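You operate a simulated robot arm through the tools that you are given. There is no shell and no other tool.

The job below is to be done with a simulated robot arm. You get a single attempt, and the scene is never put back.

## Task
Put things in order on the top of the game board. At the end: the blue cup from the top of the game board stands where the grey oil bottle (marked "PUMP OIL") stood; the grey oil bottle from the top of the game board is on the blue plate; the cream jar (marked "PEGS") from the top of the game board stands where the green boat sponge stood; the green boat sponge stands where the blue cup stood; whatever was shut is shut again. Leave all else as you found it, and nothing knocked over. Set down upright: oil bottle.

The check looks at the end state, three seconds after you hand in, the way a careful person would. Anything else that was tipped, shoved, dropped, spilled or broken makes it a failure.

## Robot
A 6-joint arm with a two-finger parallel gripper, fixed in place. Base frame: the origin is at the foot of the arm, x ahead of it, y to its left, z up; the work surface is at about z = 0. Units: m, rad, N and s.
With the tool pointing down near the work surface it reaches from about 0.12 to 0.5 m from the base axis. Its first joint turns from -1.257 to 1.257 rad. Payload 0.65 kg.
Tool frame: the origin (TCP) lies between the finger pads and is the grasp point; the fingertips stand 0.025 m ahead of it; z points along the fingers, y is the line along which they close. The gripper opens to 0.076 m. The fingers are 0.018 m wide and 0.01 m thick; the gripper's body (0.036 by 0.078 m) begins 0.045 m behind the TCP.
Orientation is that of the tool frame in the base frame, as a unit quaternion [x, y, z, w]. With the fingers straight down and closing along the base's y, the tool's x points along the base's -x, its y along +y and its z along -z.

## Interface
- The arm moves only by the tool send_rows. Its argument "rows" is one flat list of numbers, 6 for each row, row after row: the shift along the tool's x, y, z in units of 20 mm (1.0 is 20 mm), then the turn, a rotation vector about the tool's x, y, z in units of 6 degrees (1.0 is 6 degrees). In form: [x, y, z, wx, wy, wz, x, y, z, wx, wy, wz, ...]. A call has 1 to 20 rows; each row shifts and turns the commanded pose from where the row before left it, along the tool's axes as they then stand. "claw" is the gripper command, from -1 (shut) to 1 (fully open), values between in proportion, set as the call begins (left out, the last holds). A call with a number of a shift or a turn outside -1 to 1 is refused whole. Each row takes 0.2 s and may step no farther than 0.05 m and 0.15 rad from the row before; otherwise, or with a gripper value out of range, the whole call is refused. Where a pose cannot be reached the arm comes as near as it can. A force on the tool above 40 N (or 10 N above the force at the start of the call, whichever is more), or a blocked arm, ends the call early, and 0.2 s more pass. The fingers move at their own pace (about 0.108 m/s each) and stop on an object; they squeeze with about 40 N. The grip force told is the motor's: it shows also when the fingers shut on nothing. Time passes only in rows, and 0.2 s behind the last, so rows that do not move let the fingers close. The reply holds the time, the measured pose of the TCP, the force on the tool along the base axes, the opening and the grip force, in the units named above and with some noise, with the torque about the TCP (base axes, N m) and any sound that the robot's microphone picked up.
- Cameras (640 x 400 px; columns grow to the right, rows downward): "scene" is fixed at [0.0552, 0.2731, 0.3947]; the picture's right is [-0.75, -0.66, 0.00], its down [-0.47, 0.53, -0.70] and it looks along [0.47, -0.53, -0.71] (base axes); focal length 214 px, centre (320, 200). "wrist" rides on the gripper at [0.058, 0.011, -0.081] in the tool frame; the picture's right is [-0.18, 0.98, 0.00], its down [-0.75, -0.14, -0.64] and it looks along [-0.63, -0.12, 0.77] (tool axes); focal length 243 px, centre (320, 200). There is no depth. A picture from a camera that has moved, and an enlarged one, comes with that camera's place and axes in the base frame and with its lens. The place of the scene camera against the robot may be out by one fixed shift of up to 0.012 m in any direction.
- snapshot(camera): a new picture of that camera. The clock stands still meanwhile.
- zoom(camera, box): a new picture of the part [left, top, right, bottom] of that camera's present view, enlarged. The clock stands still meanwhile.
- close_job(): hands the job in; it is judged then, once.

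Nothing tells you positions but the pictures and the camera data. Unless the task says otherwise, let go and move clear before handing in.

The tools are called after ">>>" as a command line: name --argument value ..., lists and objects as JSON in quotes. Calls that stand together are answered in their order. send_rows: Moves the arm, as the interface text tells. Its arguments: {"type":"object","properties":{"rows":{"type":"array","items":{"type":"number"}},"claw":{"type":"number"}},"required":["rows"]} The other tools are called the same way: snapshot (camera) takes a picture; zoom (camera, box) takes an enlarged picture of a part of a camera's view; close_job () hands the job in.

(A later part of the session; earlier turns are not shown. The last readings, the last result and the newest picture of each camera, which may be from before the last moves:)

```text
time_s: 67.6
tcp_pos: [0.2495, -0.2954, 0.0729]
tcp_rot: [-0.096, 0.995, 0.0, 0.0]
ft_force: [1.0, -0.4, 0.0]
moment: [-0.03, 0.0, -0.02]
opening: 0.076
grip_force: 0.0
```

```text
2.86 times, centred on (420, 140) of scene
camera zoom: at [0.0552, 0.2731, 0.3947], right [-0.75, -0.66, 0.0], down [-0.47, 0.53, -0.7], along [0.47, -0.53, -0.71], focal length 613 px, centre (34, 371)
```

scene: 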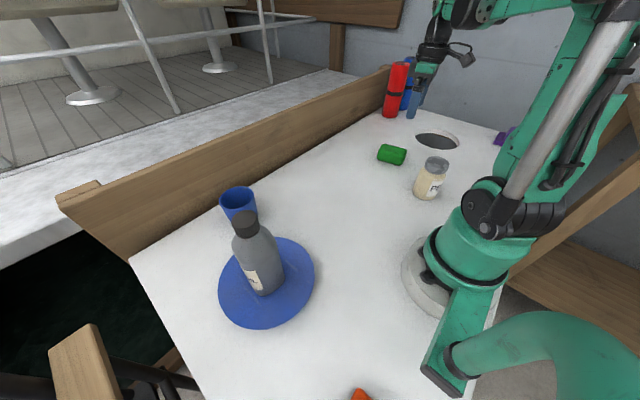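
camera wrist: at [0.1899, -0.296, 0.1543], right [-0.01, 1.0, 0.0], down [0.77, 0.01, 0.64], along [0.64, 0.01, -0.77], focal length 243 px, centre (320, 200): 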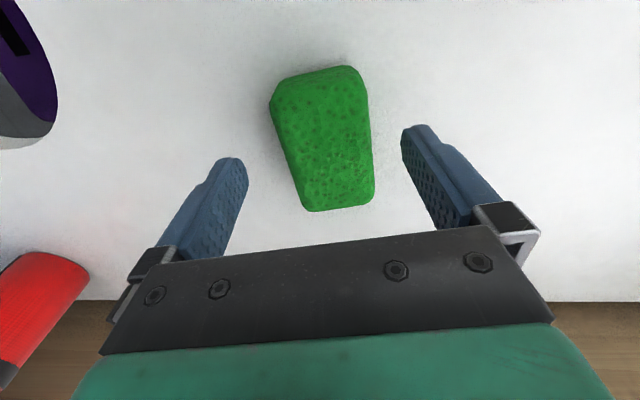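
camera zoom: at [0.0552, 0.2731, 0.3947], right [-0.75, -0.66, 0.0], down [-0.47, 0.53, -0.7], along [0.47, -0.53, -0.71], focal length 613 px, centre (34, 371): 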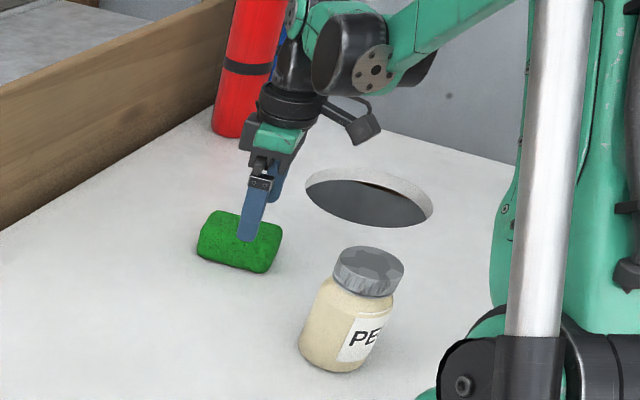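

Sponge height comes out at about 32 mm and it's centred between the fingers. I'll lower to z≈0.030 and close.

>>> send_rows --rows '[0, 0, 0.55, 0, 0, 0, 0, 0, 0.55, 0, 0, 0, 0, 0, 0.55, 0, 0, 0, 0, 0, 0.5, 0, 0, 0, 0, 0, 0, 0, 0, 0]' --claw 1

>>> send_rows --rows '[0, 0, 0, 0, 0, 0, 0, 0, 0, 0, 0, 0, 0, 0, 0, 0, 0, 0]' --claw 0.5

>>> snapshot --camera "wrist"

>>> zoom --camera "scene" --box '[350, 70, 490, 210]'

```text
time_s: 68.8
tcp_pos: [0.2499, -0.2942, 0.0311]
tcp_rot: [-0.096, 0.995, -0.001, 0.0]
ft_force: [0.0, 0.1, 0.9]
moment: [0.02, -0.04, 0.02]
opening: 0.076
grip_force: 0.1
```

```text
time_s: 69.6
tcp_pos: [0.2482, -0.2954, 0.0309]
tcp_rot: [-0.096, 0.995, 0.0, 0.0]
ft_force: [0.5, -0.1, 1.2]
moment: [0.01, 0.02, 0.01]
opening: 0.0571
grip_force: 0.1
```

```text
taken
camera wrist: at [0.1897, -0.296, 0.1117], right [-0.01, 1.0, 0.0], down [0.77, 0.01, 0.64], along [0.64, 0.01, -0.77], focal length 243 px, centre (320, 200)
```

wrist: 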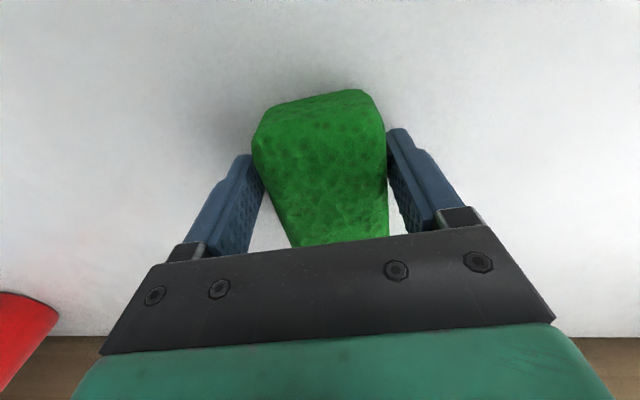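

```text
2.86 times, centred on (420, 140) of scene
camera zoom: at [0.0552, 0.2731, 0.3947], right [-0.75, -0.66, 0.0], down [-0.47, 0.53, -0.7], along [0.47, -0.53, -0.71], focal length 613 px, centre (34, 371)
```

zoom: 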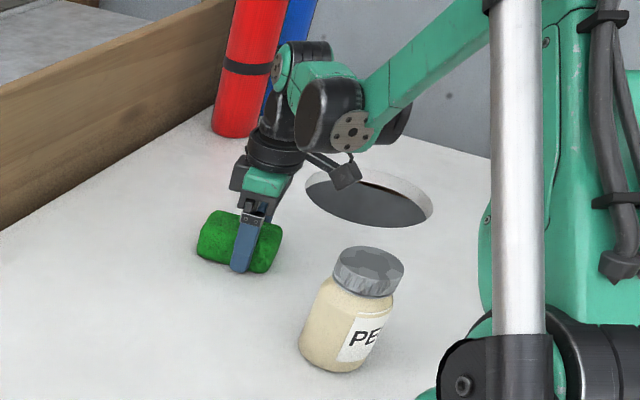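

Well centred. I'll close and lift gently a few millimetres.

>>> send_rows --rows '[0, 0, 0, 0, 0, 0, 0, 0, 0, 0, 0, 0, 0, 0, 0, 0, 0, 0]' --claw -1

>>> send_rows --rows '[0, 0, -0.1, 0, 0, 0, 0, 0, -0.2, 0, 0, 0, 0, 0, -0.3, 0, 0, 0, 0, 0, -0.4, 0, 0, 0, 0, 0, 0, 0, 0, 0]'

>>> snapshot --camera "wrist"

>>> zoom --camera "scene" --box '[350, 70, 490, 210]'

```text
time_s: 70.4
tcp_pos: [0.249, -0.2952, 0.0318]
tcp_rot: [-0.097, 0.995, 0.0, -0.001]
ft_force: [-0.2, 0.7, 0.1]
moment: [0.03, 0.0, 0.06]
opening: 0.0492
grip_force: 40.4
```

```text
time_s: 71.6
tcp_pos: [0.2491, -0.295, 0.0518]
tcp_rot: [-0.096, 0.995, -0.001, 0.001]
ft_force: [0.0, 0.5, -0.5]
moment: [0.01, 0.01, 0.0]
opening: 0.0492
grip_force: 39.4
```

```text
taken
camera wrist: at [0.1898, -0.2958, 0.1319], right [-0.01, 1.0, 0.0], down [0.77, 0.01, 0.64], along [0.64, 0.01, -0.77], focal length 243 px, centre (320, 200)
```

wrist: 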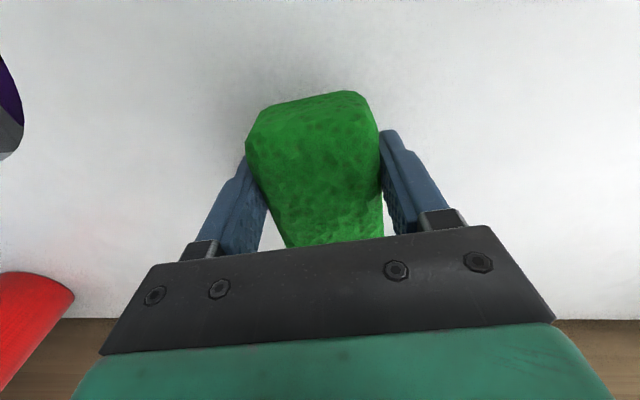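

```text
2.86 times, centred on (420, 140) of scene
camera zoom: at [0.0552, 0.2731, 0.3947], right [-0.75, -0.66, 0.0], down [-0.47, 0.53, -0.7], along [0.47, -0.53, -0.71], focal length 613 px, centre (34, 371)
```

zoom: 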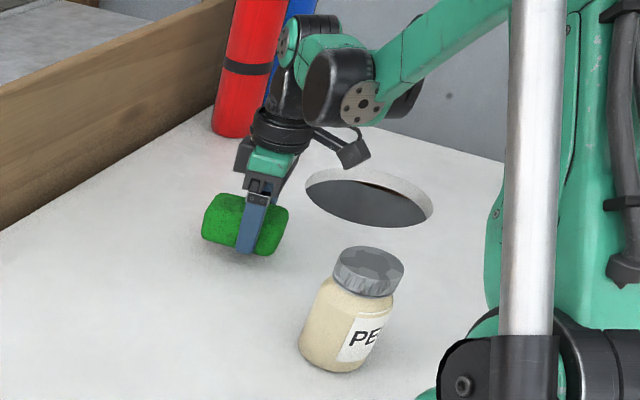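

The sponge is held firmly (49 mm). I'll lift to z≈0.15 and turn the tool so its long axis will point radially at the cup's old spot.

>>> send_rows --rows '[0, 0, -0.5, 0, 0, 0, 0, 0, -0.75, 0, 0, 0, 0, 0, -0.75, 0, 0, 0, 0, 0, -0.75, 0, 0, 0, 0, 0, -0.75, 0, 0, 0, 0, 0, -0.75, 0, 0, 0, 0, 0, -0.75, 0, 0, 0, 0, 0, 0, 0, 0, -0.9, 0, 0, 0, 0, 0, -0.9, 0, 0, 0, 0, 0, -0.9, 0, 0, 0, 0, 0, -0.9, 0, 0, 0, 0, 0, -0.9, 0, 0, 0, 0, 0, 0]'

>>> snapshot --camera "scene"

```text
time_s: 74.4
tcp_pos: [0.2493, -0.2951, 0.1504]
tcp_rot: [-0.326, 0.945, 0.0, -0.001]
ft_force: [0.3, 0.0, 0.2]
moment: [0.0, 0.01, 0.02]
opening: 0.0487
grip_force: 39.6
```

```text
taken
```

scene: 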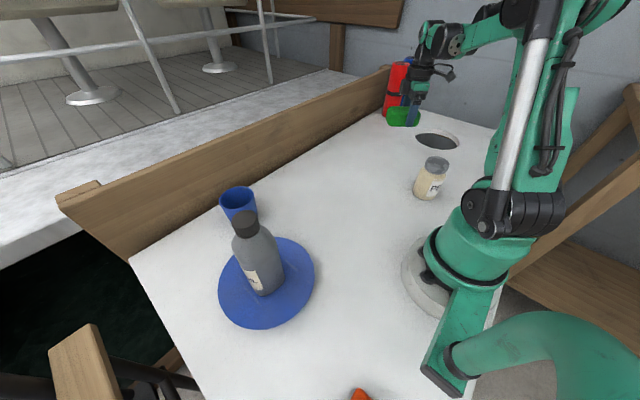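

>>> send_rows --rows '[-0.4, 0.36, 0, 0, 0, 0, -0.826, 0.739, 0, 0, 0, 0, -0.826, 0.739, 0, 0, 0, 0, -0.826, 0.739, 0, 0, 0, 0, -0.826, 0.739, 0, 0, 0, 0, -0.826, 0.739, 0, 0, 0, 0, -0.826, 0.739, 0, 0, 0, 0, -0.826, 0.739, 0, 0, 0, 0, -0.826, 0.739, 0, 0, 0, 0, -0.826, 0.739, 0, 0, 0, 0, -0.826, 0.739, 0, 0, 0, 0, -0.826, 0.739, 0, 0, 0, 0, -0.826, 0.739, 0, 0, 0, 0, -0.4, 0.36, 0, 0, 0, 0]'

>>> snapshot --camera "scene"

>>> snapshot --camera "wrist"

```text
time_s: 77.4
tcp_pos: [0.2989, -0.0123, 0.1509]
tcp_rot: [-0.326, 0.945, 0.0, 0.0]
ft_force: [0.4, 0.0, -1.1]
moment: [-0.01, 0.0, 0.01]
opening: 0.0487
grip_force: 39.8
```

```text
taken
```

scene: 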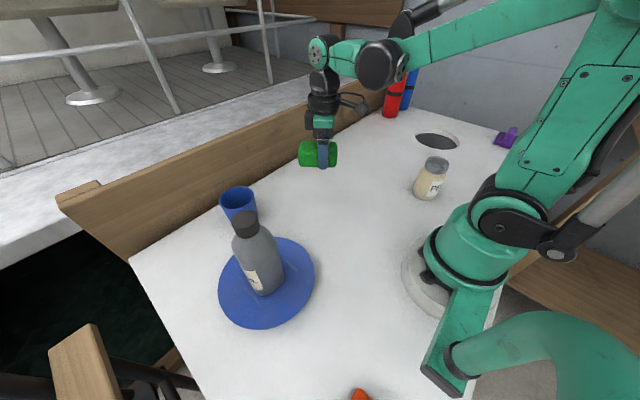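

```text
taken
camera wrist: at [0.2461, -0.0398, 0.2319], right [-0.46, 0.89, 0.0], down [0.68, 0.35, 0.64], along [0.57, 0.3, -0.77], focal length 243 px, centre (320, 200)
```

wrist: 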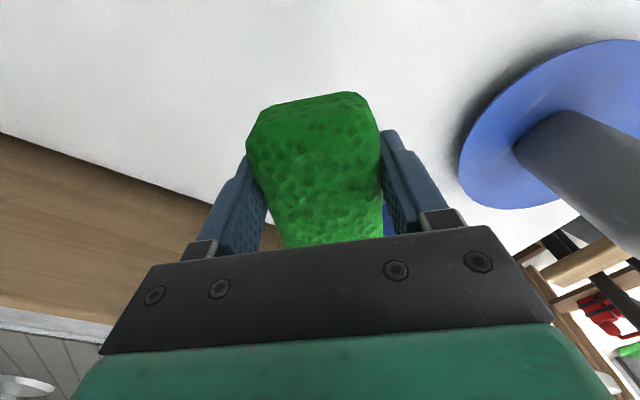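

The sponge is riding steadily. I'll carry on toward the cup's old spot at z≈0.15, keeping an eye on the arm's clearance above the bottle.

>>> send_rows --rows '[-0.5, 0.45, 0, 0, 0, 0, -0.79, 0.705, 0, 0, 0, 0, -0.79, 0.705, 0, 0, 0, 0, -0.79, 0.705, 0, 0, 0, 0, -0.79, 0.705, 0, 0, 0, 0, -0.79, 0.705, 0, 0, 0, 0, -0.79, 0.705, 0, 0, 0, 0, -0.79, 0.705, 0, 0, 0, 0, -0.79, 0.705, 0, 0, 0, 0, -0.79, 0.705, 0, 0, 0, 0, -0.79, 0.705, 0, 0, 0, 0, -0.79, 0.705, 0, 0, 0, 0, -0.79, 0.705, 0, 0, 0, 0, -0.79, 0.705, 0, 0, 0, 0]'

>>> snapshot --camera "scene"

>>> zoom --camera "scene" --box '[100, 100, 340, 300]'

>>> snapshot --camera "wrist"

```text
time_s: 80.4
tcp_pos: [0.3492, 0.2721, 0.1509]
tcp_rot: [-0.325, 0.946, 0.0, 0.0]
ft_force: [0.5, -0.1, -0.8]
moment: [-0.01, -0.02, -0.02]
opening: 0.0489
grip_force: 40.0
```

```text
taken
```

scene: 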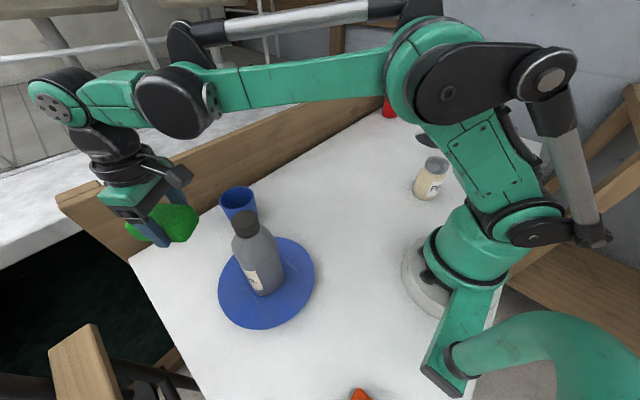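

```text
2.00 times, centred on (220, 200) of scene
camera zoom: at [0.0552, 0.2731, 0.3947], right [-0.75, -0.66, 0.0], down [-0.47, 0.53, -0.7], along [0.47, -0.53, -0.71], focal length 429 px, centre (520, 200)
```

zoom: 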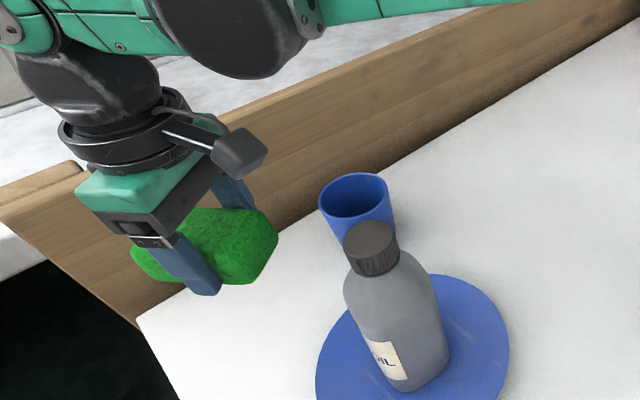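

```text
taken
camera wrist: at [0.2969, 0.2447, 0.2313], right [-0.46, 0.89, 0.0], down [0.68, 0.35, 0.64], along [0.57, 0.3, -0.77], focal length 243 px, centre (320, 200)
```

wrist: 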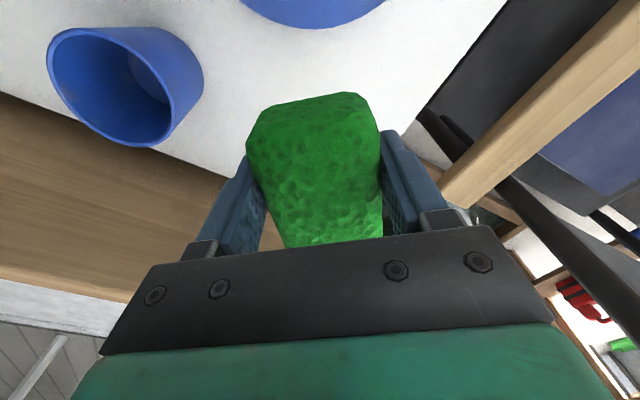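

There's ample clearance above the bottle here. I'll lower to z≈0.10, then move outward over the target, checking again.

>>> send_rows --rows '[0, 0, 0.85, 0, 0, 0, 0, 0, 0.85, 0, 0, 0, 0, 0, 0.85, 0, 0, 0, -0.61, 0, 0, 0, 0, 0, -0.61, 0, 0, 0, 0, 0, -0.61, 0, 0, 0, 0, 0, -0.61, 0, 0, 0, 0, 0, 0, 0, 0, 0, 0, 0]'

>>> zoom --camera "scene" --box '[80, 100, 340, 300]'

>>> snapshot --camera "wrist"

```text
time_s: 82.2
tcp_pos: [0.388, 0.3012, 0.1006]
tcp_rot: [-0.325, 0.946, -0.001, 0.0]
ft_force: [-0.2, -0.7, 0.3]
moment: [-0.01, 0.0, -0.02]
opening: 0.0489
grip_force: 40.1
```

```text
2.00 times, centred on (210, 200) of scene
camera zoom: at [0.0552, 0.2731, 0.3947], right [-0.75, -0.66, 0.0], down [-0.47, 0.53, -0.7], along [0.47, -0.53, -0.71], focal length 429 px, centre (540, 200)
```

zoom: 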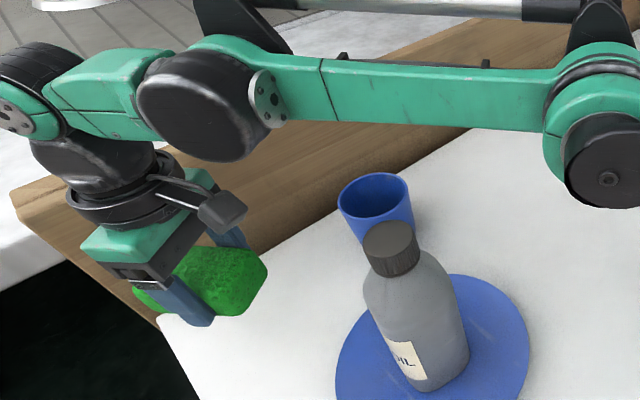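

```text
taken
camera wrist: at [0.3355, 0.274, 0.1809], right [-0.46, 0.89, 0.0], down [0.68, 0.35, 0.64], along [0.57, 0.3, -0.77], focal length 243 px, centre (320, 200)
```

wrist: 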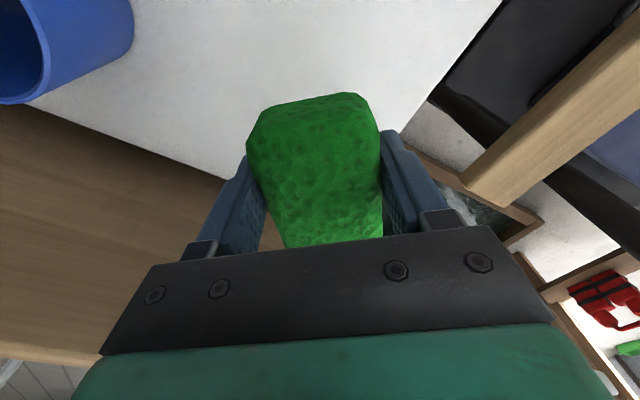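

Clear so far: the forearm's underside is ≈0.26 m high, bottle top ≈0.183. I'll go down to z≈0.065 and check the gap again.

>>> send_rows --rows '[0, 0, 0.4, 0, 0, 0, 0, 0, 0.5, 0, 0, 0, 0, 0, 0.5, 0, 0, 0, 0, 0, 0.35, 0, 0, 0, 0, 0, 0, 0, 0, 0]'

>>> zoom --camera "scene" --box '[80, 100, 340, 300]'

>>> snapshot --camera "wrist"

```text
time_s: 83.4
tcp_pos: [0.3886, 0.3022, 0.0652]
tcp_rot: [-0.325, 0.946, -0.001, -0.001]
ft_force: [0.5, -0.2, -1.1]
moment: [0.02, 0.01, -0.02]
opening: 0.0487
grip_force: 40.2
```

```text
2.00 times, centred on (210, 200) of scene
camera zoom: at [0.0552, 0.2731, 0.3947], right [-0.75, -0.66, 0.0], down [-0.47, 0.53, -0.7], along [0.47, -0.53, -0.71], focal length 429 px, centre (540, 200)
```

zoom: 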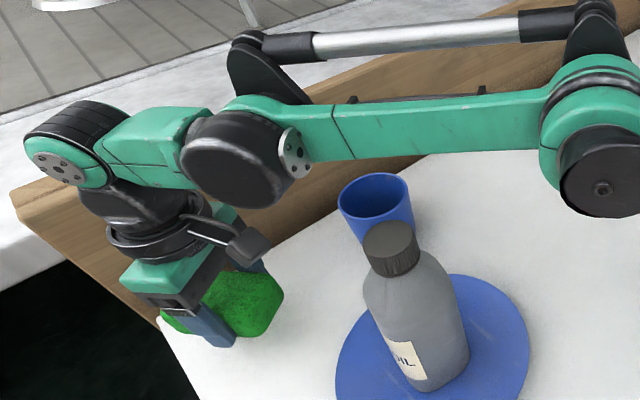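

```text
taken
camera wrist: at [0.3358, 0.2745, 0.1454], right [-0.46, 0.89, 0.0], down [0.68, 0.35, 0.64], along [0.57, 0.3, -0.77], focal length 243 px, centre (320, 200)
```

wrist: 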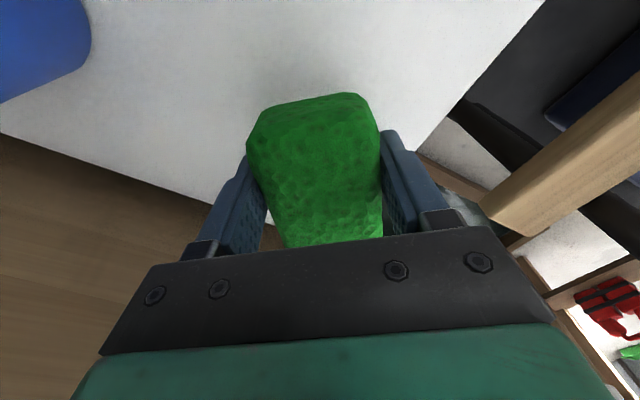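

The forearm stays ≈5 cm above the bottle cap and drops only ~0.7 mm per mm, so it will remain clear. I'll lower the sponge to just above the board.

>>> send_rows --rows '[0, 0, 0.4, 0, 0, 0, 0, 0, 0.4, 0, 0, 0, 0, 0, 0.4, 0, 0, 0, 0, 0, 0.3, 0, 0, 0, 0, 0, 0, 0, 0, 0]'

>>> zoom --camera "scene" --box '[80, 100, 340, 300]'

>>> snapshot --camera "wrist"

```text
time_s: 84.6
tcp_pos: [0.3879, 0.3023, 0.0351]
tcp_rot: [-0.325, 0.946, 0.0, 0.0]
ft_force: [0.2, -1.2, 0.9]
moment: [0.01, -0.01, 0.04]
opening: 0.049
grip_force: 40.1
```

```text
2.00 times, centred on (210, 200) of scene
camera zoom: at [0.0552, 0.2731, 0.3947], right [-0.75, -0.66, 0.0], down [-0.47, 0.53, -0.7], along [0.47, -0.53, -0.71], focal length 429 px, centre (540, 200)
```

zoom: 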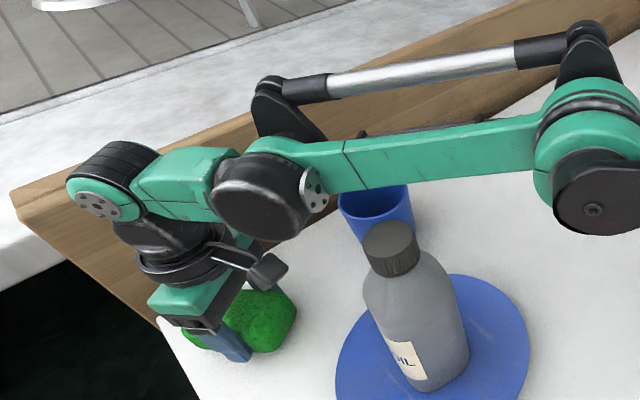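

```text
taken
camera wrist: at [0.3362, 0.2746, 0.1158], right [-0.46, 0.89, 0.0], down [0.68, 0.35, 0.64], along [0.57, 0.3, -0.77], focal length 243 px, centre (320, 200)
```

wrist: 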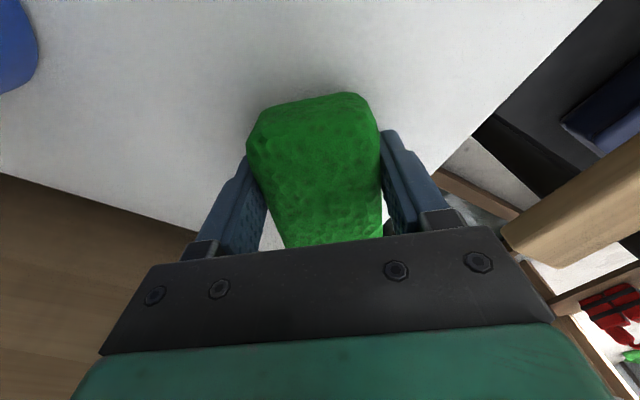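

>>> send_rows --rows '[0, 0, 0.1, 0, 0, 0, 0, 0, 0, 0, 0, 0]'

>>> send_rows --rows '[0, 0, 0.05, 0, 0, 0, 0, 0, 0, 0, 0, 0]'

>>> send_rows --rows '[0, 0, 0.04, 0, 0, 0, 0, 0, 0, 0, 0, 0]'

```text
time_s: 85.2
tcp_pos: [0.3886, 0.302, 0.033]
tcp_rot: [-0.326, 0.945, -0.001, 0.0]
ft_force: [0.0, 0.6, -0.7]
moment: [-0.02, 0.02, -0.01]
opening: 0.0488
grip_force: 40.0
```

```text
time_s: 85.8
tcp_pos: [0.3898, 0.3018, 0.0329]
tcp_rot: [-0.325, 0.946, 0.001, 0.0]
ft_force: [-0.4, 0.4, -0.6]
moment: [-0.01, 0.0, 0.01]
opening: 0.0488
grip_force: 39.2
```

```text
time_s: 86.4
tcp_pos: [0.3887, 0.302, 0.0313]
tcp_rot: [-0.326, 0.945, 0.0, -0.001]
ft_force: [-0.6, -0.8, 0.1]
moment: [0.01, 0.0, -0.01]
opening: 0.0487
grip_force: 39.7
```

>>> send_rows --rows '[0, 0, 0.03, 0, 0, 0, 0, 0, 0, 0, 0, 0]'

>>> send_rows --rows '[0, 0, 0.02, 0, 0, 0, 0, 0, 0, 0, 0, 0]'

```text
time_s: 87.0
tcp_pos: [0.388, 0.302, 0.0317]
tcp_rot: [-0.326, 0.945, 0.0, 0.0]
ft_force: [-0.4, 0.3, 1.1]
moment: [0.02, 0.01, 0.0]
opening: 0.0491
grip_force: 40.2
```

```text
time_s: 87.6
tcp_pos: [0.3887, 0.303, 0.0311]
tcp_rot: [-0.326, 0.946, 0.0, 0.0]
ft_force: [-0.5, -0.6, 12.9]
moment: [0.06, -0.12, -0.01]
opening: 0.0491
grip_force: 39.5
```

The sponge touches the board. I'll open the fingers and rise straight up.

>>> send_rows --rows '[0, 0, -0.01, 0, 0, 0, 0, 0, 0, 0, 0, 0, 0, 0, 0, 0, 0, 0, 0, 0, 0, 0, 0, 0]' --claw 0.8

>>> snapshot --camera "wrist"

>>> send_rows --rows '[0, 0, -0.4, 0, 0, 0, 0, 0, -0.7, 0, 0, 0, 0, 0, -0.7, 0, 0, 0, 0, 0, -0.7, 0, 0, 0, 0, 0, -0.7, 0, 0, 0, 0, 0, -0.3, 0, 0, 0, 0, 0, 0, 0, 0, 0]'

>>> snapshot --camera "wrist"

>>> snapshot --camera "scene"

```text
time_s: 88.6
tcp_pos: [0.3895, 0.3028, 0.0313]
tcp_rot: [-0.326, 0.946, 0.0, 0.0]
ft_force: [-0.2, 0.3, 0.1]
moment: [0.0, 0.01, 0.01]
opening: 0.0685
grip_force: 0.0
```

```text
taken
camera wrist: at [0.3361, 0.2747, 0.1114], right [-0.46, 0.89, 0.0], down [0.68, 0.35, 0.64], along [0.57, 0.3, -0.77], focal length 243 px, centre (320, 200)
```

wrist: 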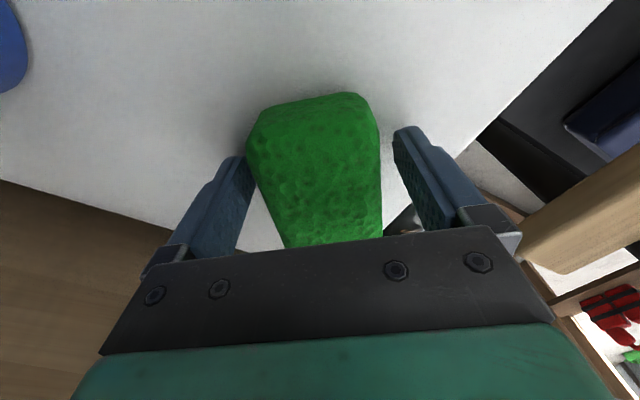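

```text
time_s: 90.2
tcp_pos: [0.3896, 0.3019, 0.102]
tcp_rot: [-0.326, 0.945, 0.001, 0.0]
ft_force: [-0.5, 0.1, -0.8]
moment: [-0.04, -0.01, 0.04]
opening: 0.0687
grip_force: 0.1
```

```text
taken
camera wrist: at [0.3361, 0.2747, 0.1815], right [-0.46, 0.89, 0.0], down [0.68, 0.35, 0.64], along [0.57, 0.3, -0.77], focal length 243 px, centre (320, 200)
```

wrist: 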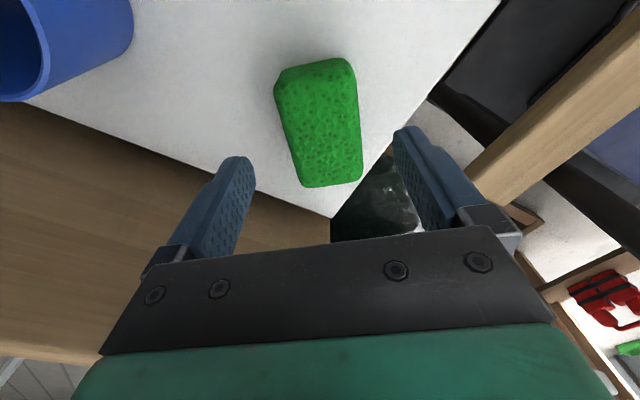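

```text
taken
```

scene: 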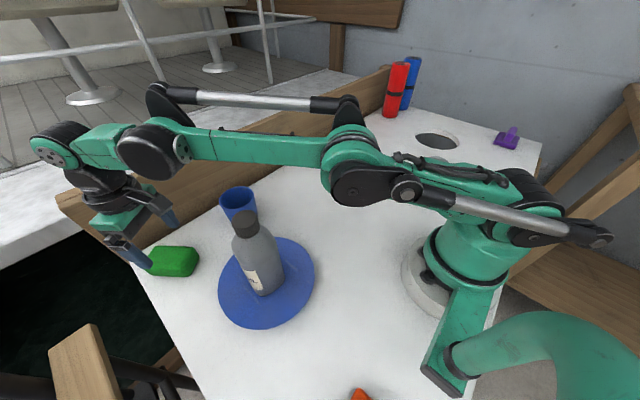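

The sponge now lies centred at about (0.399, 0.311), the cup's old spot. Last is the jar: I'll retreat up and inward, then swing around toward it.

>>> send_rows --rows '[0.5, 0, -1, 0, 0, 0, 0.75, 0, -1, 0, 0, 0, 0.8, 0, -1, 0, 0, 0, 0.85, 0, -1, 0, 0, 0, 0.85, 0, -0.9, 0, 0, 0, 0, 0, 0, 0, 0, 0]' --claw 1

>>> send_rows --rows '[0.941, -0.77, 0, 0, 0, 0, 0.941, -0.77, 0, 0, 0, 0, 0.941, -0.77, 0, 0, 0, 0, 0.941, -0.77, 0, 0, 0, 0, 0.941, -0.77, 0, 0, 0, 0, 0.941, -0.77, 0, 0, 0, 0, 0.941, -0.77, 0, 0, 0, 0, 0.941, -0.77, 0, 0, 0, 0, 0.941, -0.77, 0, 0, 0, 0, 0.941, -0.77, 0, 0, 0, 0, 0.941, -0.77, 0, 0, 0, 0, 0.941, -0.77, 0, 0, 0, 0, 0.941, -0.77, 0, 0, 0, 0, 0.941, -0.77, 0, 0, 0, 0, 0.941, -0.77, 0, 0, 0, 0]'

>>> snapshot --camera "scene"

```text
time_s: 91.6
tcp_pos: [0.329, 0.2567, 0.2009]
tcp_rot: [-0.326, 0.945, 0.0, 0.0]
ft_force: [0.5, -0.3, 0.2]
moment: [0.0, 0.0, -0.02]
opening: 0.0761
grip_force: 0.1
```

```text
time_s: 94.8
tcp_pos: [0.2498, -0.1008, 0.199]
tcp_rot: [-0.327, 0.945, 0.001, 0.001]
ft_force: [-0.1, 0.0, 0.4]
moment: [-0.03, -0.01, -0.04]
opening: 0.0758
grip_force: 0.1
```

```text
taken
```

scene: 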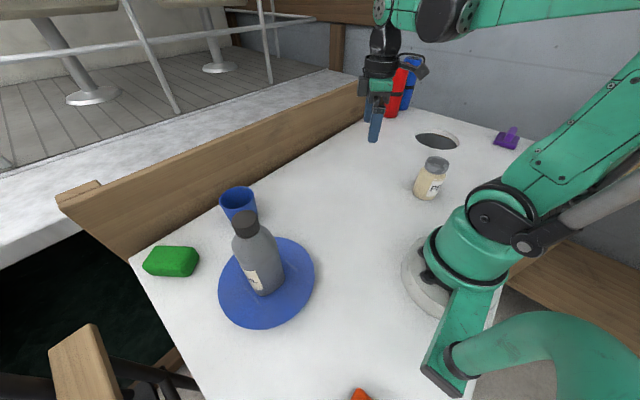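

>>> send_rows --rows '[0, 0, 0, 0, 0, 0.967, 0, 0, 0, 0, 0, 0.967, 0, 0, 0, 0, 0, 0.967, 0, 0, 0, 0, 0, 0.967, 0, 0, 0, 0, 0, 0.967, 0, 0, 0, 0, 0, 0.967, 0, 0, 0, 0, 0, 0.967, 0, 0, 0, 0, 0, 0.967, 0, 0, 0, 0, 0, 0.967, 0, 0, 0, 0, 0, 0.967, 0.586, -0.897, 0, 0, 0, 0, 0.586, -0.897, 0, 0, 0, 0, 0.586, -0.897, 0, 0, 0, 0, 0.586, -0.897, 0, 0, 0, 0, 0.586, -0.897, 0, 0, 0, 0, 0.586, -0.897, 0, 0, 0, 0, 0.586, -0.897, 0, 0, 0, 0, 0, 0, 0, 0, 0, 0]' --claw 1

>>> snapshot --camera "wrist"

>>> snapshot --camera "scene"

```text
time_s: 98.6
tcp_pos: [0.1288, -0.1902, 0.1983]
tcp_rot: [0.174, 0.985, 0.0, 0.0]
ft_force: [-0.5, -0.4, 0.0]
moment: [-0.03, 0.01, 0.01]
opening: 0.0761
grip_force: 0.0
```

```text
taken
camera wrist: at [0.0791, -0.1602, 0.2791], right [0.51, 0.86, 0.0], down [0.66, -0.39, 0.64], along [0.55, -0.33, -0.77], focal length 243 px, centre (320, 200)
```

wrist: 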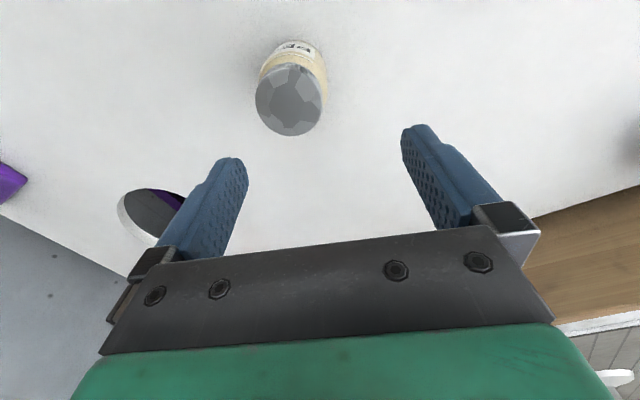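

```text
taken
```

scene: 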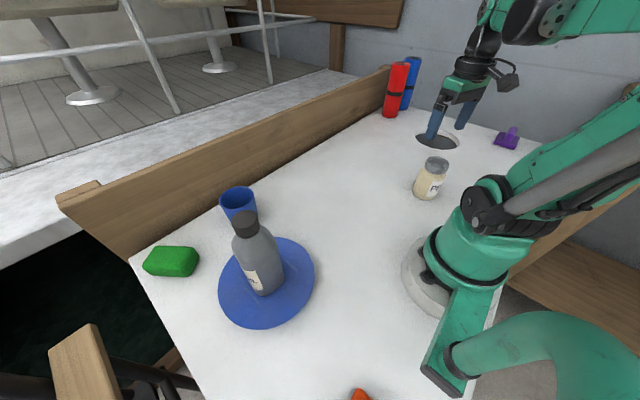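

>>> zoom --camera "wrist" --box '[240, 20, 350, 150]'

>>> zoom --camera "scene" --box '[390, 140, 470, 210]'

```text
3.08 times, centred on (295, 85) of wrist
camera zoom: at [0.0791, -0.1602, 0.2791], right [0.51, 0.86, 0.0], down [0.66, -0.39, 0.64], along [0.55, -0.33, -0.77], focal length 746 px, centre (397, 554)
```

zoom: 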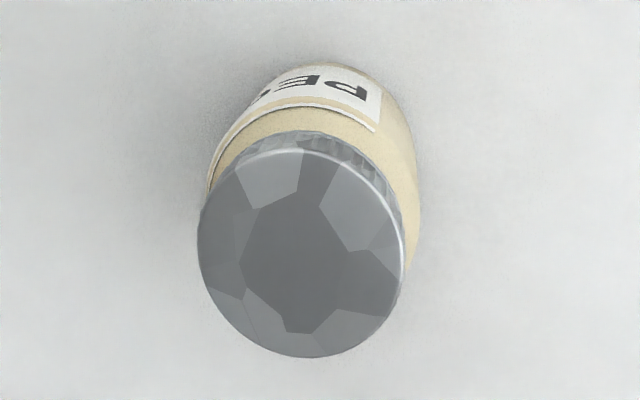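

```text
5.71 times, centred on (430, 175) of scene
camera zoom: at [0.0552, 0.2731, 0.3947], right [-0.75, -0.66, 0.0], down [-0.47, 0.53, -0.7], along [0.47, -0.53, -0.71], focal length 1226 px, centre (-309, 343)
```

zoom: 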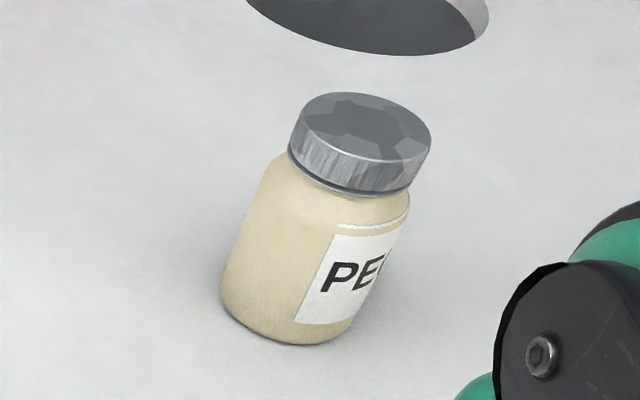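

The jar's lid centre is near (0.121, −0.2135), lid ≈52 mm wide, body ≈62 mm, height ≈85 mm. I'll centre over it and lower to z≈0.14 for a second look.

>>> send_rows --rows '[0, -0.615, 0, 0, 0, 0, 0, -0.615, 0, 0, 0, 0, 0, 0, 0.725, 0, 0, 0, 0, 0, 0.725, 0, 0, 0, 0, 0, 0.725, 0, 0, 0, 0, 0, 0.725, 0, 0, 0, 0, 0, 0, 0, 0, 0]' --claw 1

>>> snapshot --camera "wrist"

>>> zoom --camera "wrist" --box '[220, 60, 420, 200]'

>>> zoom --camera "scene" --box '[370, 90, 530, 220]'

```text
time_s: 100.2
tcp_pos: [0.1214, -0.2129, 0.1399]
tcp_rot: [0.173, 0.985, -0.001, 0.0]
ft_force: [-0.2, -0.9, -0.5]
moment: [-0.03, 0.02, -0.01]
opening: 0.076
grip_force: 0.0
```

```text
taken
camera wrist: at [0.0707, -0.1828, 0.2205], right [0.51, 0.86, 0.0], down [0.66, -0.39, 0.64], along [0.55, -0.33, -0.77], focal length 243 px, centre (320, 200)
```

wrist: 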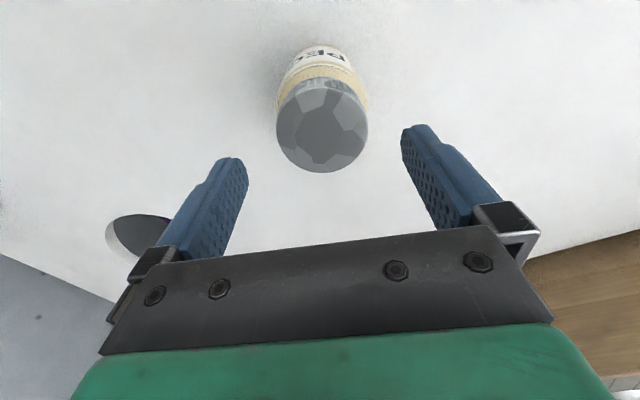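

```text
2.86 times, centred on (320, 130) of wrist
camera zoom: at [0.0707, -0.1828, 0.2205], right [0.51, 0.86, 0.0], down [0.66, -0.39, 0.64], along [0.55, -0.33, -0.77], focal length 693 px, centre (320, 400)
```

zoom: 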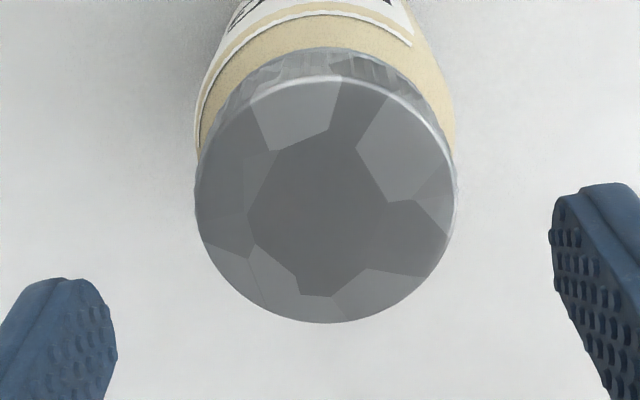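

```text
3.08 times, centred on (450, 155) of scene
camera zoom: at [0.0552, 0.2731, 0.3947], right [-0.75, -0.66, 0.0], down [-0.47, 0.53, -0.7], along [0.47, -0.53, -0.71], focal length 660 px, centre (-80, 338)
```

zoom: 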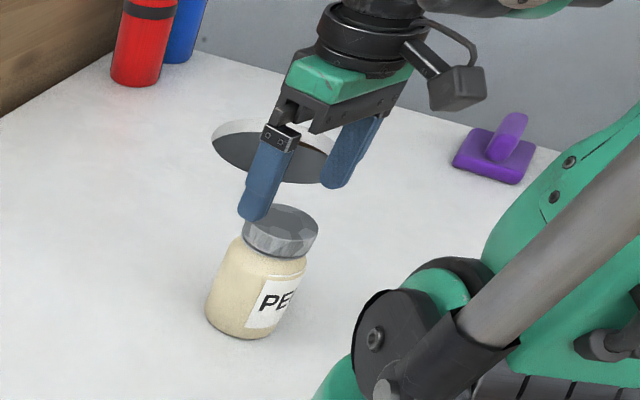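

Refined: lid top ≈0.09 m high at (0.1204, −0.2115). I'll nudge 1–2 mm and descend around the jar, checking midway.

>>> send_rows --rows '[0.07, 0.055, 0.4, 0, 0, 0, 0, 0, 0.5, 0, 0, 0, 0, 0, 0.5, 0, 0, 0, 0, 0, 0.5, 0, 0, 0, 0, 0, 0.5, 0, 0, 0, 0, 0, 0, 0, 0, 0]' --claw 1

>>> snapshot --camera "wrist"

>>> zoom --camera "scene" --box '[370, 90, 530, 220]'

```text
time_s: 101.6
tcp_pos: [0.121, -0.2116, 0.0927]
tcp_rot: [0.174, 0.985, 0.0, 0.0]
ft_force: [-0.2, 0.8, -0.2]
moment: [-0.01, -0.02, -0.01]
opening: 0.076
grip_force: 0.1
```

```text
taken
camera wrist: at [0.0697, -0.1811, 0.1725], right [0.51, 0.86, 0.0], down [0.66, -0.39, 0.64], along [0.55, -0.33, -0.77], focal length 243 px, centre (320, 200)
```

wrist: 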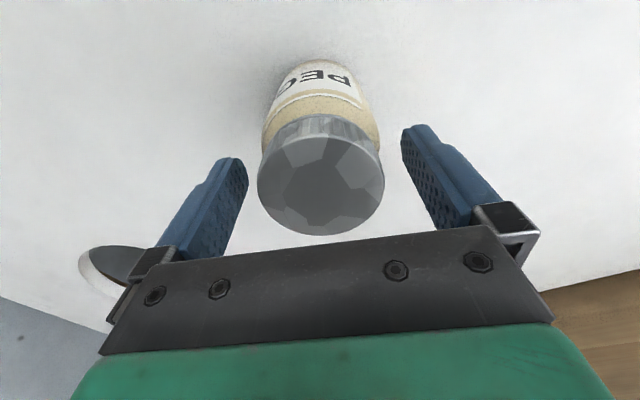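

```text
3.08 times, centred on (450, 155) of scene
camera zoom: at [0.0552, 0.2731, 0.3947], right [-0.75, -0.66, 0.0], down [-0.47, 0.53, -0.7], along [0.47, -0.53, -0.71], focal length 660 px, centre (-80, 338)
```

zoom: 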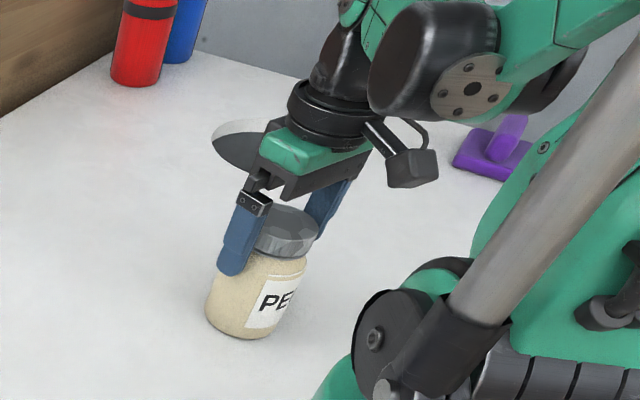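

Perfectly centred. I'll lower to z≈0.052 and close on the jar body in two stages.

>>> send_rows --rows '[0, 0, 0.5, 0, 0, 0, 0, 0, 0.5, 0, 0, 0, 0, 0, 0.5, 0, 0, 0, 0, 0, 0.45, 0, 0, 0, 0, 0, 0, 0, 0, 0]' --claw 1

>>> send_rows --rows '[0, 0, 0, 0, 0, 0, 0, 0, 0, 0, 0, 0]' --claw 0.75

>>> snapshot --camera "wrist"

>>> zoom --camera "scene" --box '[370, 90, 530, 220]'

```text
time_s: 102.7
tcp_pos: [0.1201, -0.2116, 0.0552]
tcp_rot: [0.173, 0.985, 0.001, -0.001]
ft_force: [-0.5, 2.3, 48.0]
moment: [-0.04, -0.06, 0.02]
opening: 0.0762
grip_force: 0.1
stopped in row 5: the force on the tool passed its limit at 78 N (the readings are from after the stop); the commanded pose is now the measured one
```

```text
time_s: 103.2
tcp_pos: [0.1209, -0.2117, 0.0536]
tcp_rot: [0.173, 0.985, 0.001, -0.002]
ft_force: [-1.7, 1.9, 39.5]
moment: [-0.07, -0.07, 0.02]
opening: 0.0667
grip_force: 0.1
stopped in row 2: the force on the tool passed its limit at 58 N (the readings are from after the stop); the commanded pose is now the measured one
```

```text
taken
camera wrist: at [0.0699, -0.1814, 0.135], right [0.51, 0.86, 0.0], down [0.66, -0.39, 0.64], along [0.55, -0.33, -0.77], focal length 243 px, centre (320, 200)
```

wrist: 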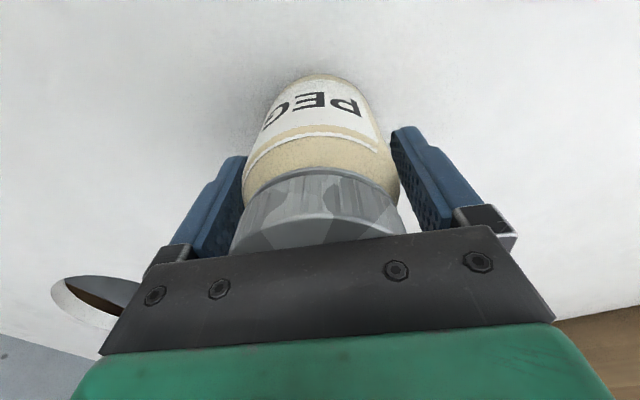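

```text
3.08 times, centred on (450, 155) of scene
camera zoom: at [0.0552, 0.2731, 0.3947], right [-0.75, -0.66, 0.0], down [-0.47, 0.53, -0.71], along [0.47, -0.53, -0.71], focal length 660 px, centre (-80, 338)
```

zoom: 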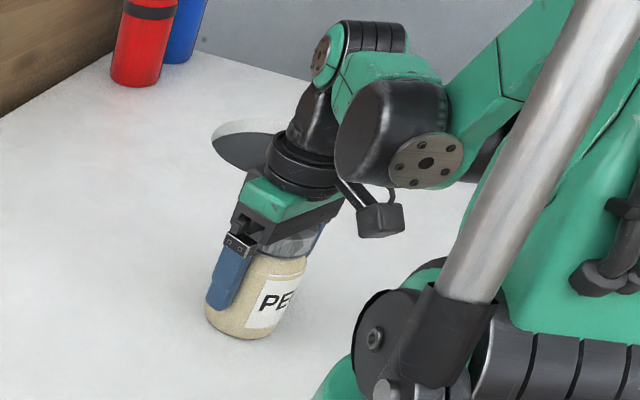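

The palm pressed on the lid – the jar is taller (≈0.098 m) than I judged. I'll back off a few millimetres at once and recheck.

>>> send_rows --rows '[0, 0, -0.2, 0, 0, 0, 0, 0, -0.1, 0, 0, 0, 0, 0, 0, 0, 0, 0]'

>>> zoom --camera "wrist" --box '[160, 60, 480, 260]'

>>> zoom --camera "scene" --box '[400, 130, 480, 220]'

```text
time_s: 104.0
tcp_pos: [0.1207, -0.211, 0.06]
tcp_rot: [0.174, 0.985, 0.001, 0.0]
ft_force: [-0.6, -0.3, 0.9]
moment: [0.01, 0.0, -0.01]
opening: 0.0665
grip_force: 0.1
```

```text
2.00 times, centred on (320, 160) of wrist
camera zoom: at [0.07, -0.1815, 0.1407], right [0.51, 0.86, 0.0], down [0.66, -0.39, 0.64], along [0.55, -0.33, -0.77], focal length 485 px, centre (320, 280)
```

zoom: 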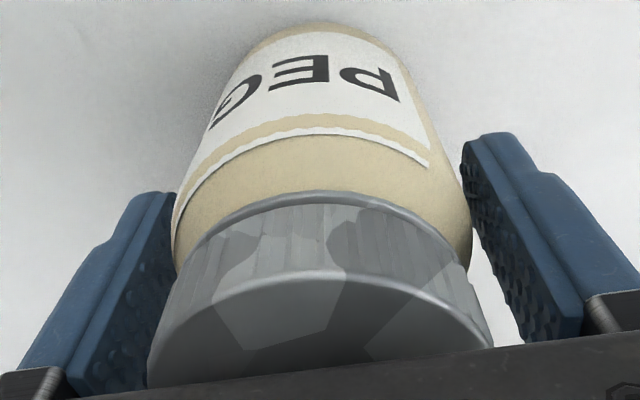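

```text
4.44 times, centred on (440, 175) of scene
camera zoom: at [0.0552, 0.2731, 0.3947], right [-0.75, -0.66, 0.0], down [-0.47, 0.53, -0.7], along [0.47, -0.53, -0.71], focal length 953 px, centre (-213, 311)
```

zoom: 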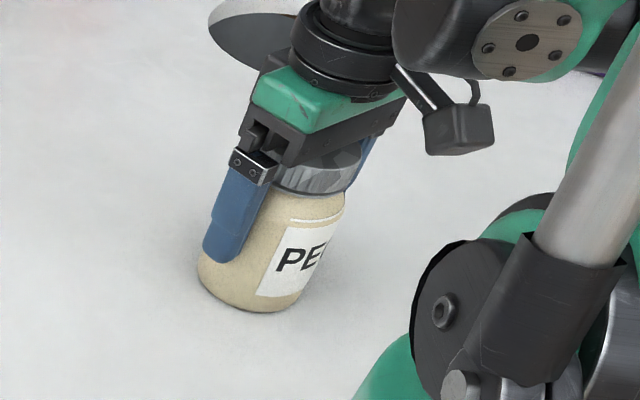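

The force is gone and the jar looks fine, still centred. I'll close on its body here (z≈0.06) and lift gently.

>>> send_rows --rows '[0, 0, 0, 0, 0, 0, 0, 0, 0, 0, 0, 0, 0, 0, 0, 0, 0, 0]' --claw -1

>>> send_rows --rows '[0, 0, -0.1, 0, 0, 0, 0, 0, -0.2, 0, 0, 0, 0, 0, -0.3, 0, 0, 0, 0, 0, -0.4, 0, 0, 0, 0, 0, 0, 0, 0, 0]'

>>> snapshot --camera "wrist"

>>> zoom --camera "scene" --box '[400, 120, 480, 220]'

```text
time_s: 104.8
tcp_pos: [0.1196, -0.2104, 0.06]
tcp_rot: [0.174, 0.985, 0.001, 0.0]
ft_force: [0.2, 0.6, 4.3]
moment: [0.04, 0.0, 0.01]
opening: 0.0573
grip_force: 40.5
```

```text
time_s: 106.0
tcp_pos: [0.1214, -0.2102, 0.0807]
tcp_rot: [0.173, 0.985, 0.001, 0.0]
ft_force: [0.2, 0.3, -2.3]
moment: [0.0, 0.0, 0.02]
opening: 0.0571
grip_force: 40.3
```

```text
taken
camera wrist: at [0.0698, -0.1811, 0.1607], right [0.51, 0.86, 0.0], down [0.66, -0.39, 0.64], along [0.55, -0.33, -0.77], focal length 243 px, centre (320, 200)
```

wrist: 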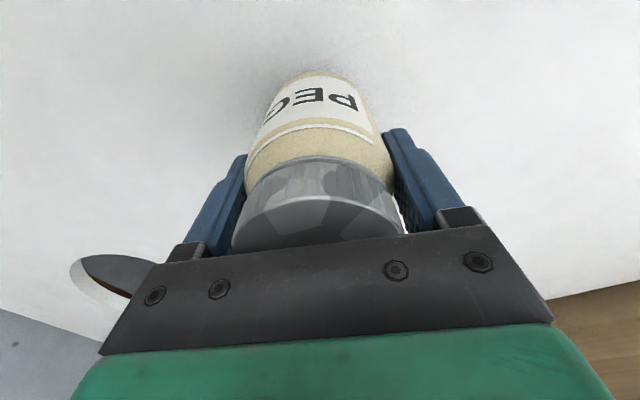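

```text
4.00 times, centred on (440, 170) of scene
camera zoom: at [0.0552, 0.2731, 0.3947], right [-0.75, -0.66, 0.0], down [-0.47, 0.53, -0.7], along [0.47, -0.53, -0.71], focal length 858 px, centre (-160, 320)
```

zoom: 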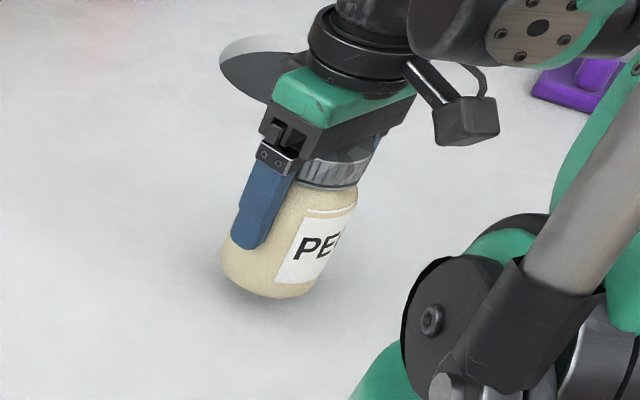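

The jar is held securely (57 mm, ≈2.3 N). I'll lift a bit more and carry it to the sponge's old spot at (0.2615, −0.2907).

>>> send_rows --rows '[0, 0, -0.5, 0, 0, 0, 0, 0, -0.5, 0, 0, 0, -0.335, -0.055, 0, 0, 0, 0, -0.665, -0.11, 0, 0, 0, 0, -0.665, -0.11, 0, 0, 0, 0, -0.665, -0.11, 0, 0, 0, 0, -0.665, -0.11, 0, 0, 0, 0, -0.665, -0.11, 0, 0, 0, 0, -0.665, -0.11, 0, 0, 0, 0, -0.665, -0.11, 0, 0, 0, 0, -0.665, -0.11, 0, 0, 0, 0, -0.665, -0.11, 0, 0, 0, 0, -0.665, -0.11, 0, 0, 0, 0, -0.665, -0.11, 0, 0, 0, 0, -0.335, -0.055, 0, 0, 0, 0, 0, 0, 0, 0, 0, 0]'

>>> snapshot --camera "wrist"

>>> snapshot --camera "scene"

```text
time_s: 109.4
tcp_pos: [0.2619, -0.2901, 0.0996]
tcp_rot: [0.173, 0.985, 0.001, 0.0]
ft_force: [-0.2, 1.4, -2.8]
moment: [0.0, -0.02, 0.03]
opening: 0.0571
grip_force: 39.9
```

```text
taken
camera wrist: at [0.2109, -0.2605, 0.1804], right [0.51, 0.86, 0.0], down [0.66, -0.39, 0.64], along [0.55, -0.33, -0.77], focal length 243 px, centre (320, 200)
```

wrist: 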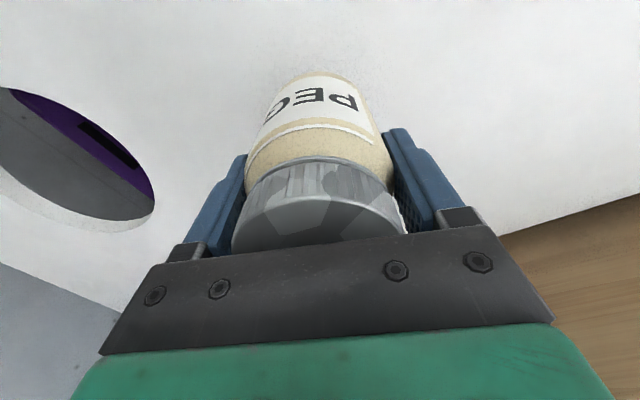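

```text
taken
```

scene: 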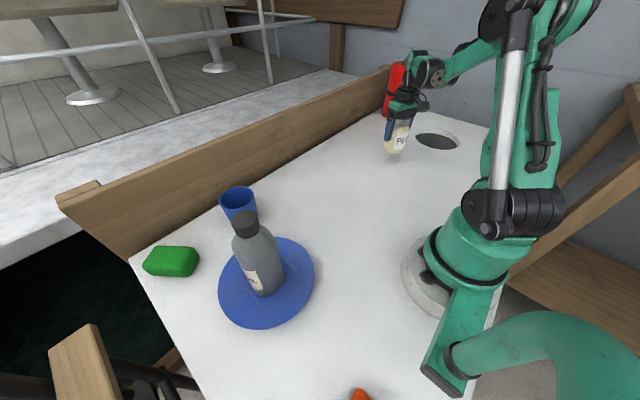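

On target. I'll lower to just above the board, then in sub-millimetre steps to contact.

>>> send_rows --rows '[0, 0, 0.4, 0, 0, 0, 0, 0, 0.4, 0, 0, 0, 0, 0, 0.4, 0, 0, 0, 0, 0, 0.4, 0, 0, 0, 0, 0, 0.22, 0, 0, 0, 0, 0, 0, 0, 0, 0]'

>>> send_rows --rows '[0, 0, 0.05, 0, 0, 0, 0, 0, 0, 0, 0, 0]'

>>> send_rows --rows '[0, 0, 0.04, 0, 0, 0, 0, 0, 0, 0, 0, 0]'

>>> snapshot --camera "wrist"

```text
time_s: 110.8
tcp_pos: [0.2628, -0.2905, 0.0629]
tcp_rot: [0.173, 0.985, 0.001, 0.001]
ft_force: [-0.2, 0.2, -2.0]
moment: [0.03, 0.0, 0.0]
opening: 0.0572
grip_force: 39.5
```

```text
time_s: 111.4
tcp_pos: [0.2627, -0.2902, 0.0624]
tcp_rot: [0.173, 0.985, 0.001, 0.0]
ft_force: [0.1, -0.1, -1.7]
moment: [-0.01, 0.01, -0.01]
opening: 0.0569
grip_force: 40.0
```

```text
time_s: 112.0
tcp_pos: [0.2622, -0.2901, 0.0615]
tcp_rot: [0.174, 0.985, 0.0, 0.0]
ft_force: [0.5, 0.1, -3.1]
moment: [0.03, 0.0, -0.02]
opening: 0.057
grip_force: 40.0
```

```text
taken
camera wrist: at [0.211, -0.2607, 0.1421], right [0.51, 0.86, 0.0], down [0.66, -0.39, 0.64], along [0.55, -0.33, -0.77], focal length 243 px, centre (320, 200)
```

wrist: 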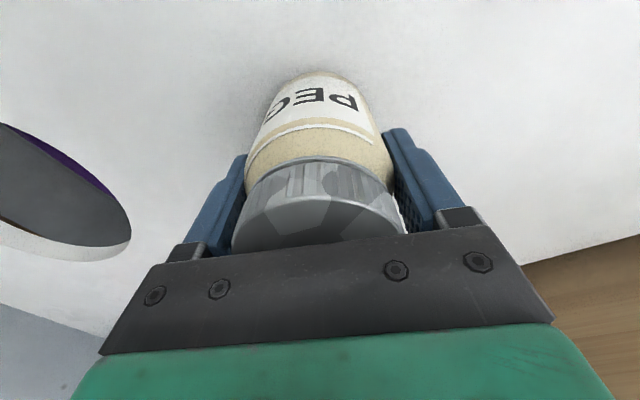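

>>> send_rows --rows '[0, 0, 0.03, 0, 0, 0, 0, 0, 0, 0, 0, 0]'

>>> send_rows --rows '[0, 0, 0.03, 0, 0, 0, 0, 0, 0, 0, 0, 0]'

>>> send_rows --rows '[0, 0, 0.02, 0, 0, 0, 0, 0, 0, 0, 0, 0]'

```text
time_s: 112.6
tcp_pos: [0.2613, -0.2907, 0.0617]
tcp_rot: [0.174, 0.985, 0.0, -0.001]
ft_force: [-0.1, 0.2, -2.5]
moment: [0.01, -0.01, 0.01]
opening: 0.057
grip_force: 39.6
```

```text
time_s: 113.2
tcp_pos: [0.2628, -0.2903, 0.0598]
tcp_rot: [0.173, 0.985, 0.001, 0.001]
ft_force: [-0.8, -1.3, -2.5]
moment: [-0.01, 0.03, 0.0]
opening: 0.057
grip_force: 40.2
```

```text
time_s: 113.8
tcp_pos: [0.263, -0.2902, 0.0602]
tcp_rot: [0.174, 0.985, 0.001, 0.0]
ft_force: [0.0, 0.0, -1.6]
moment: [-0.01, 0.01, -0.01]
opening: 0.0571
grip_force: 39.7
```

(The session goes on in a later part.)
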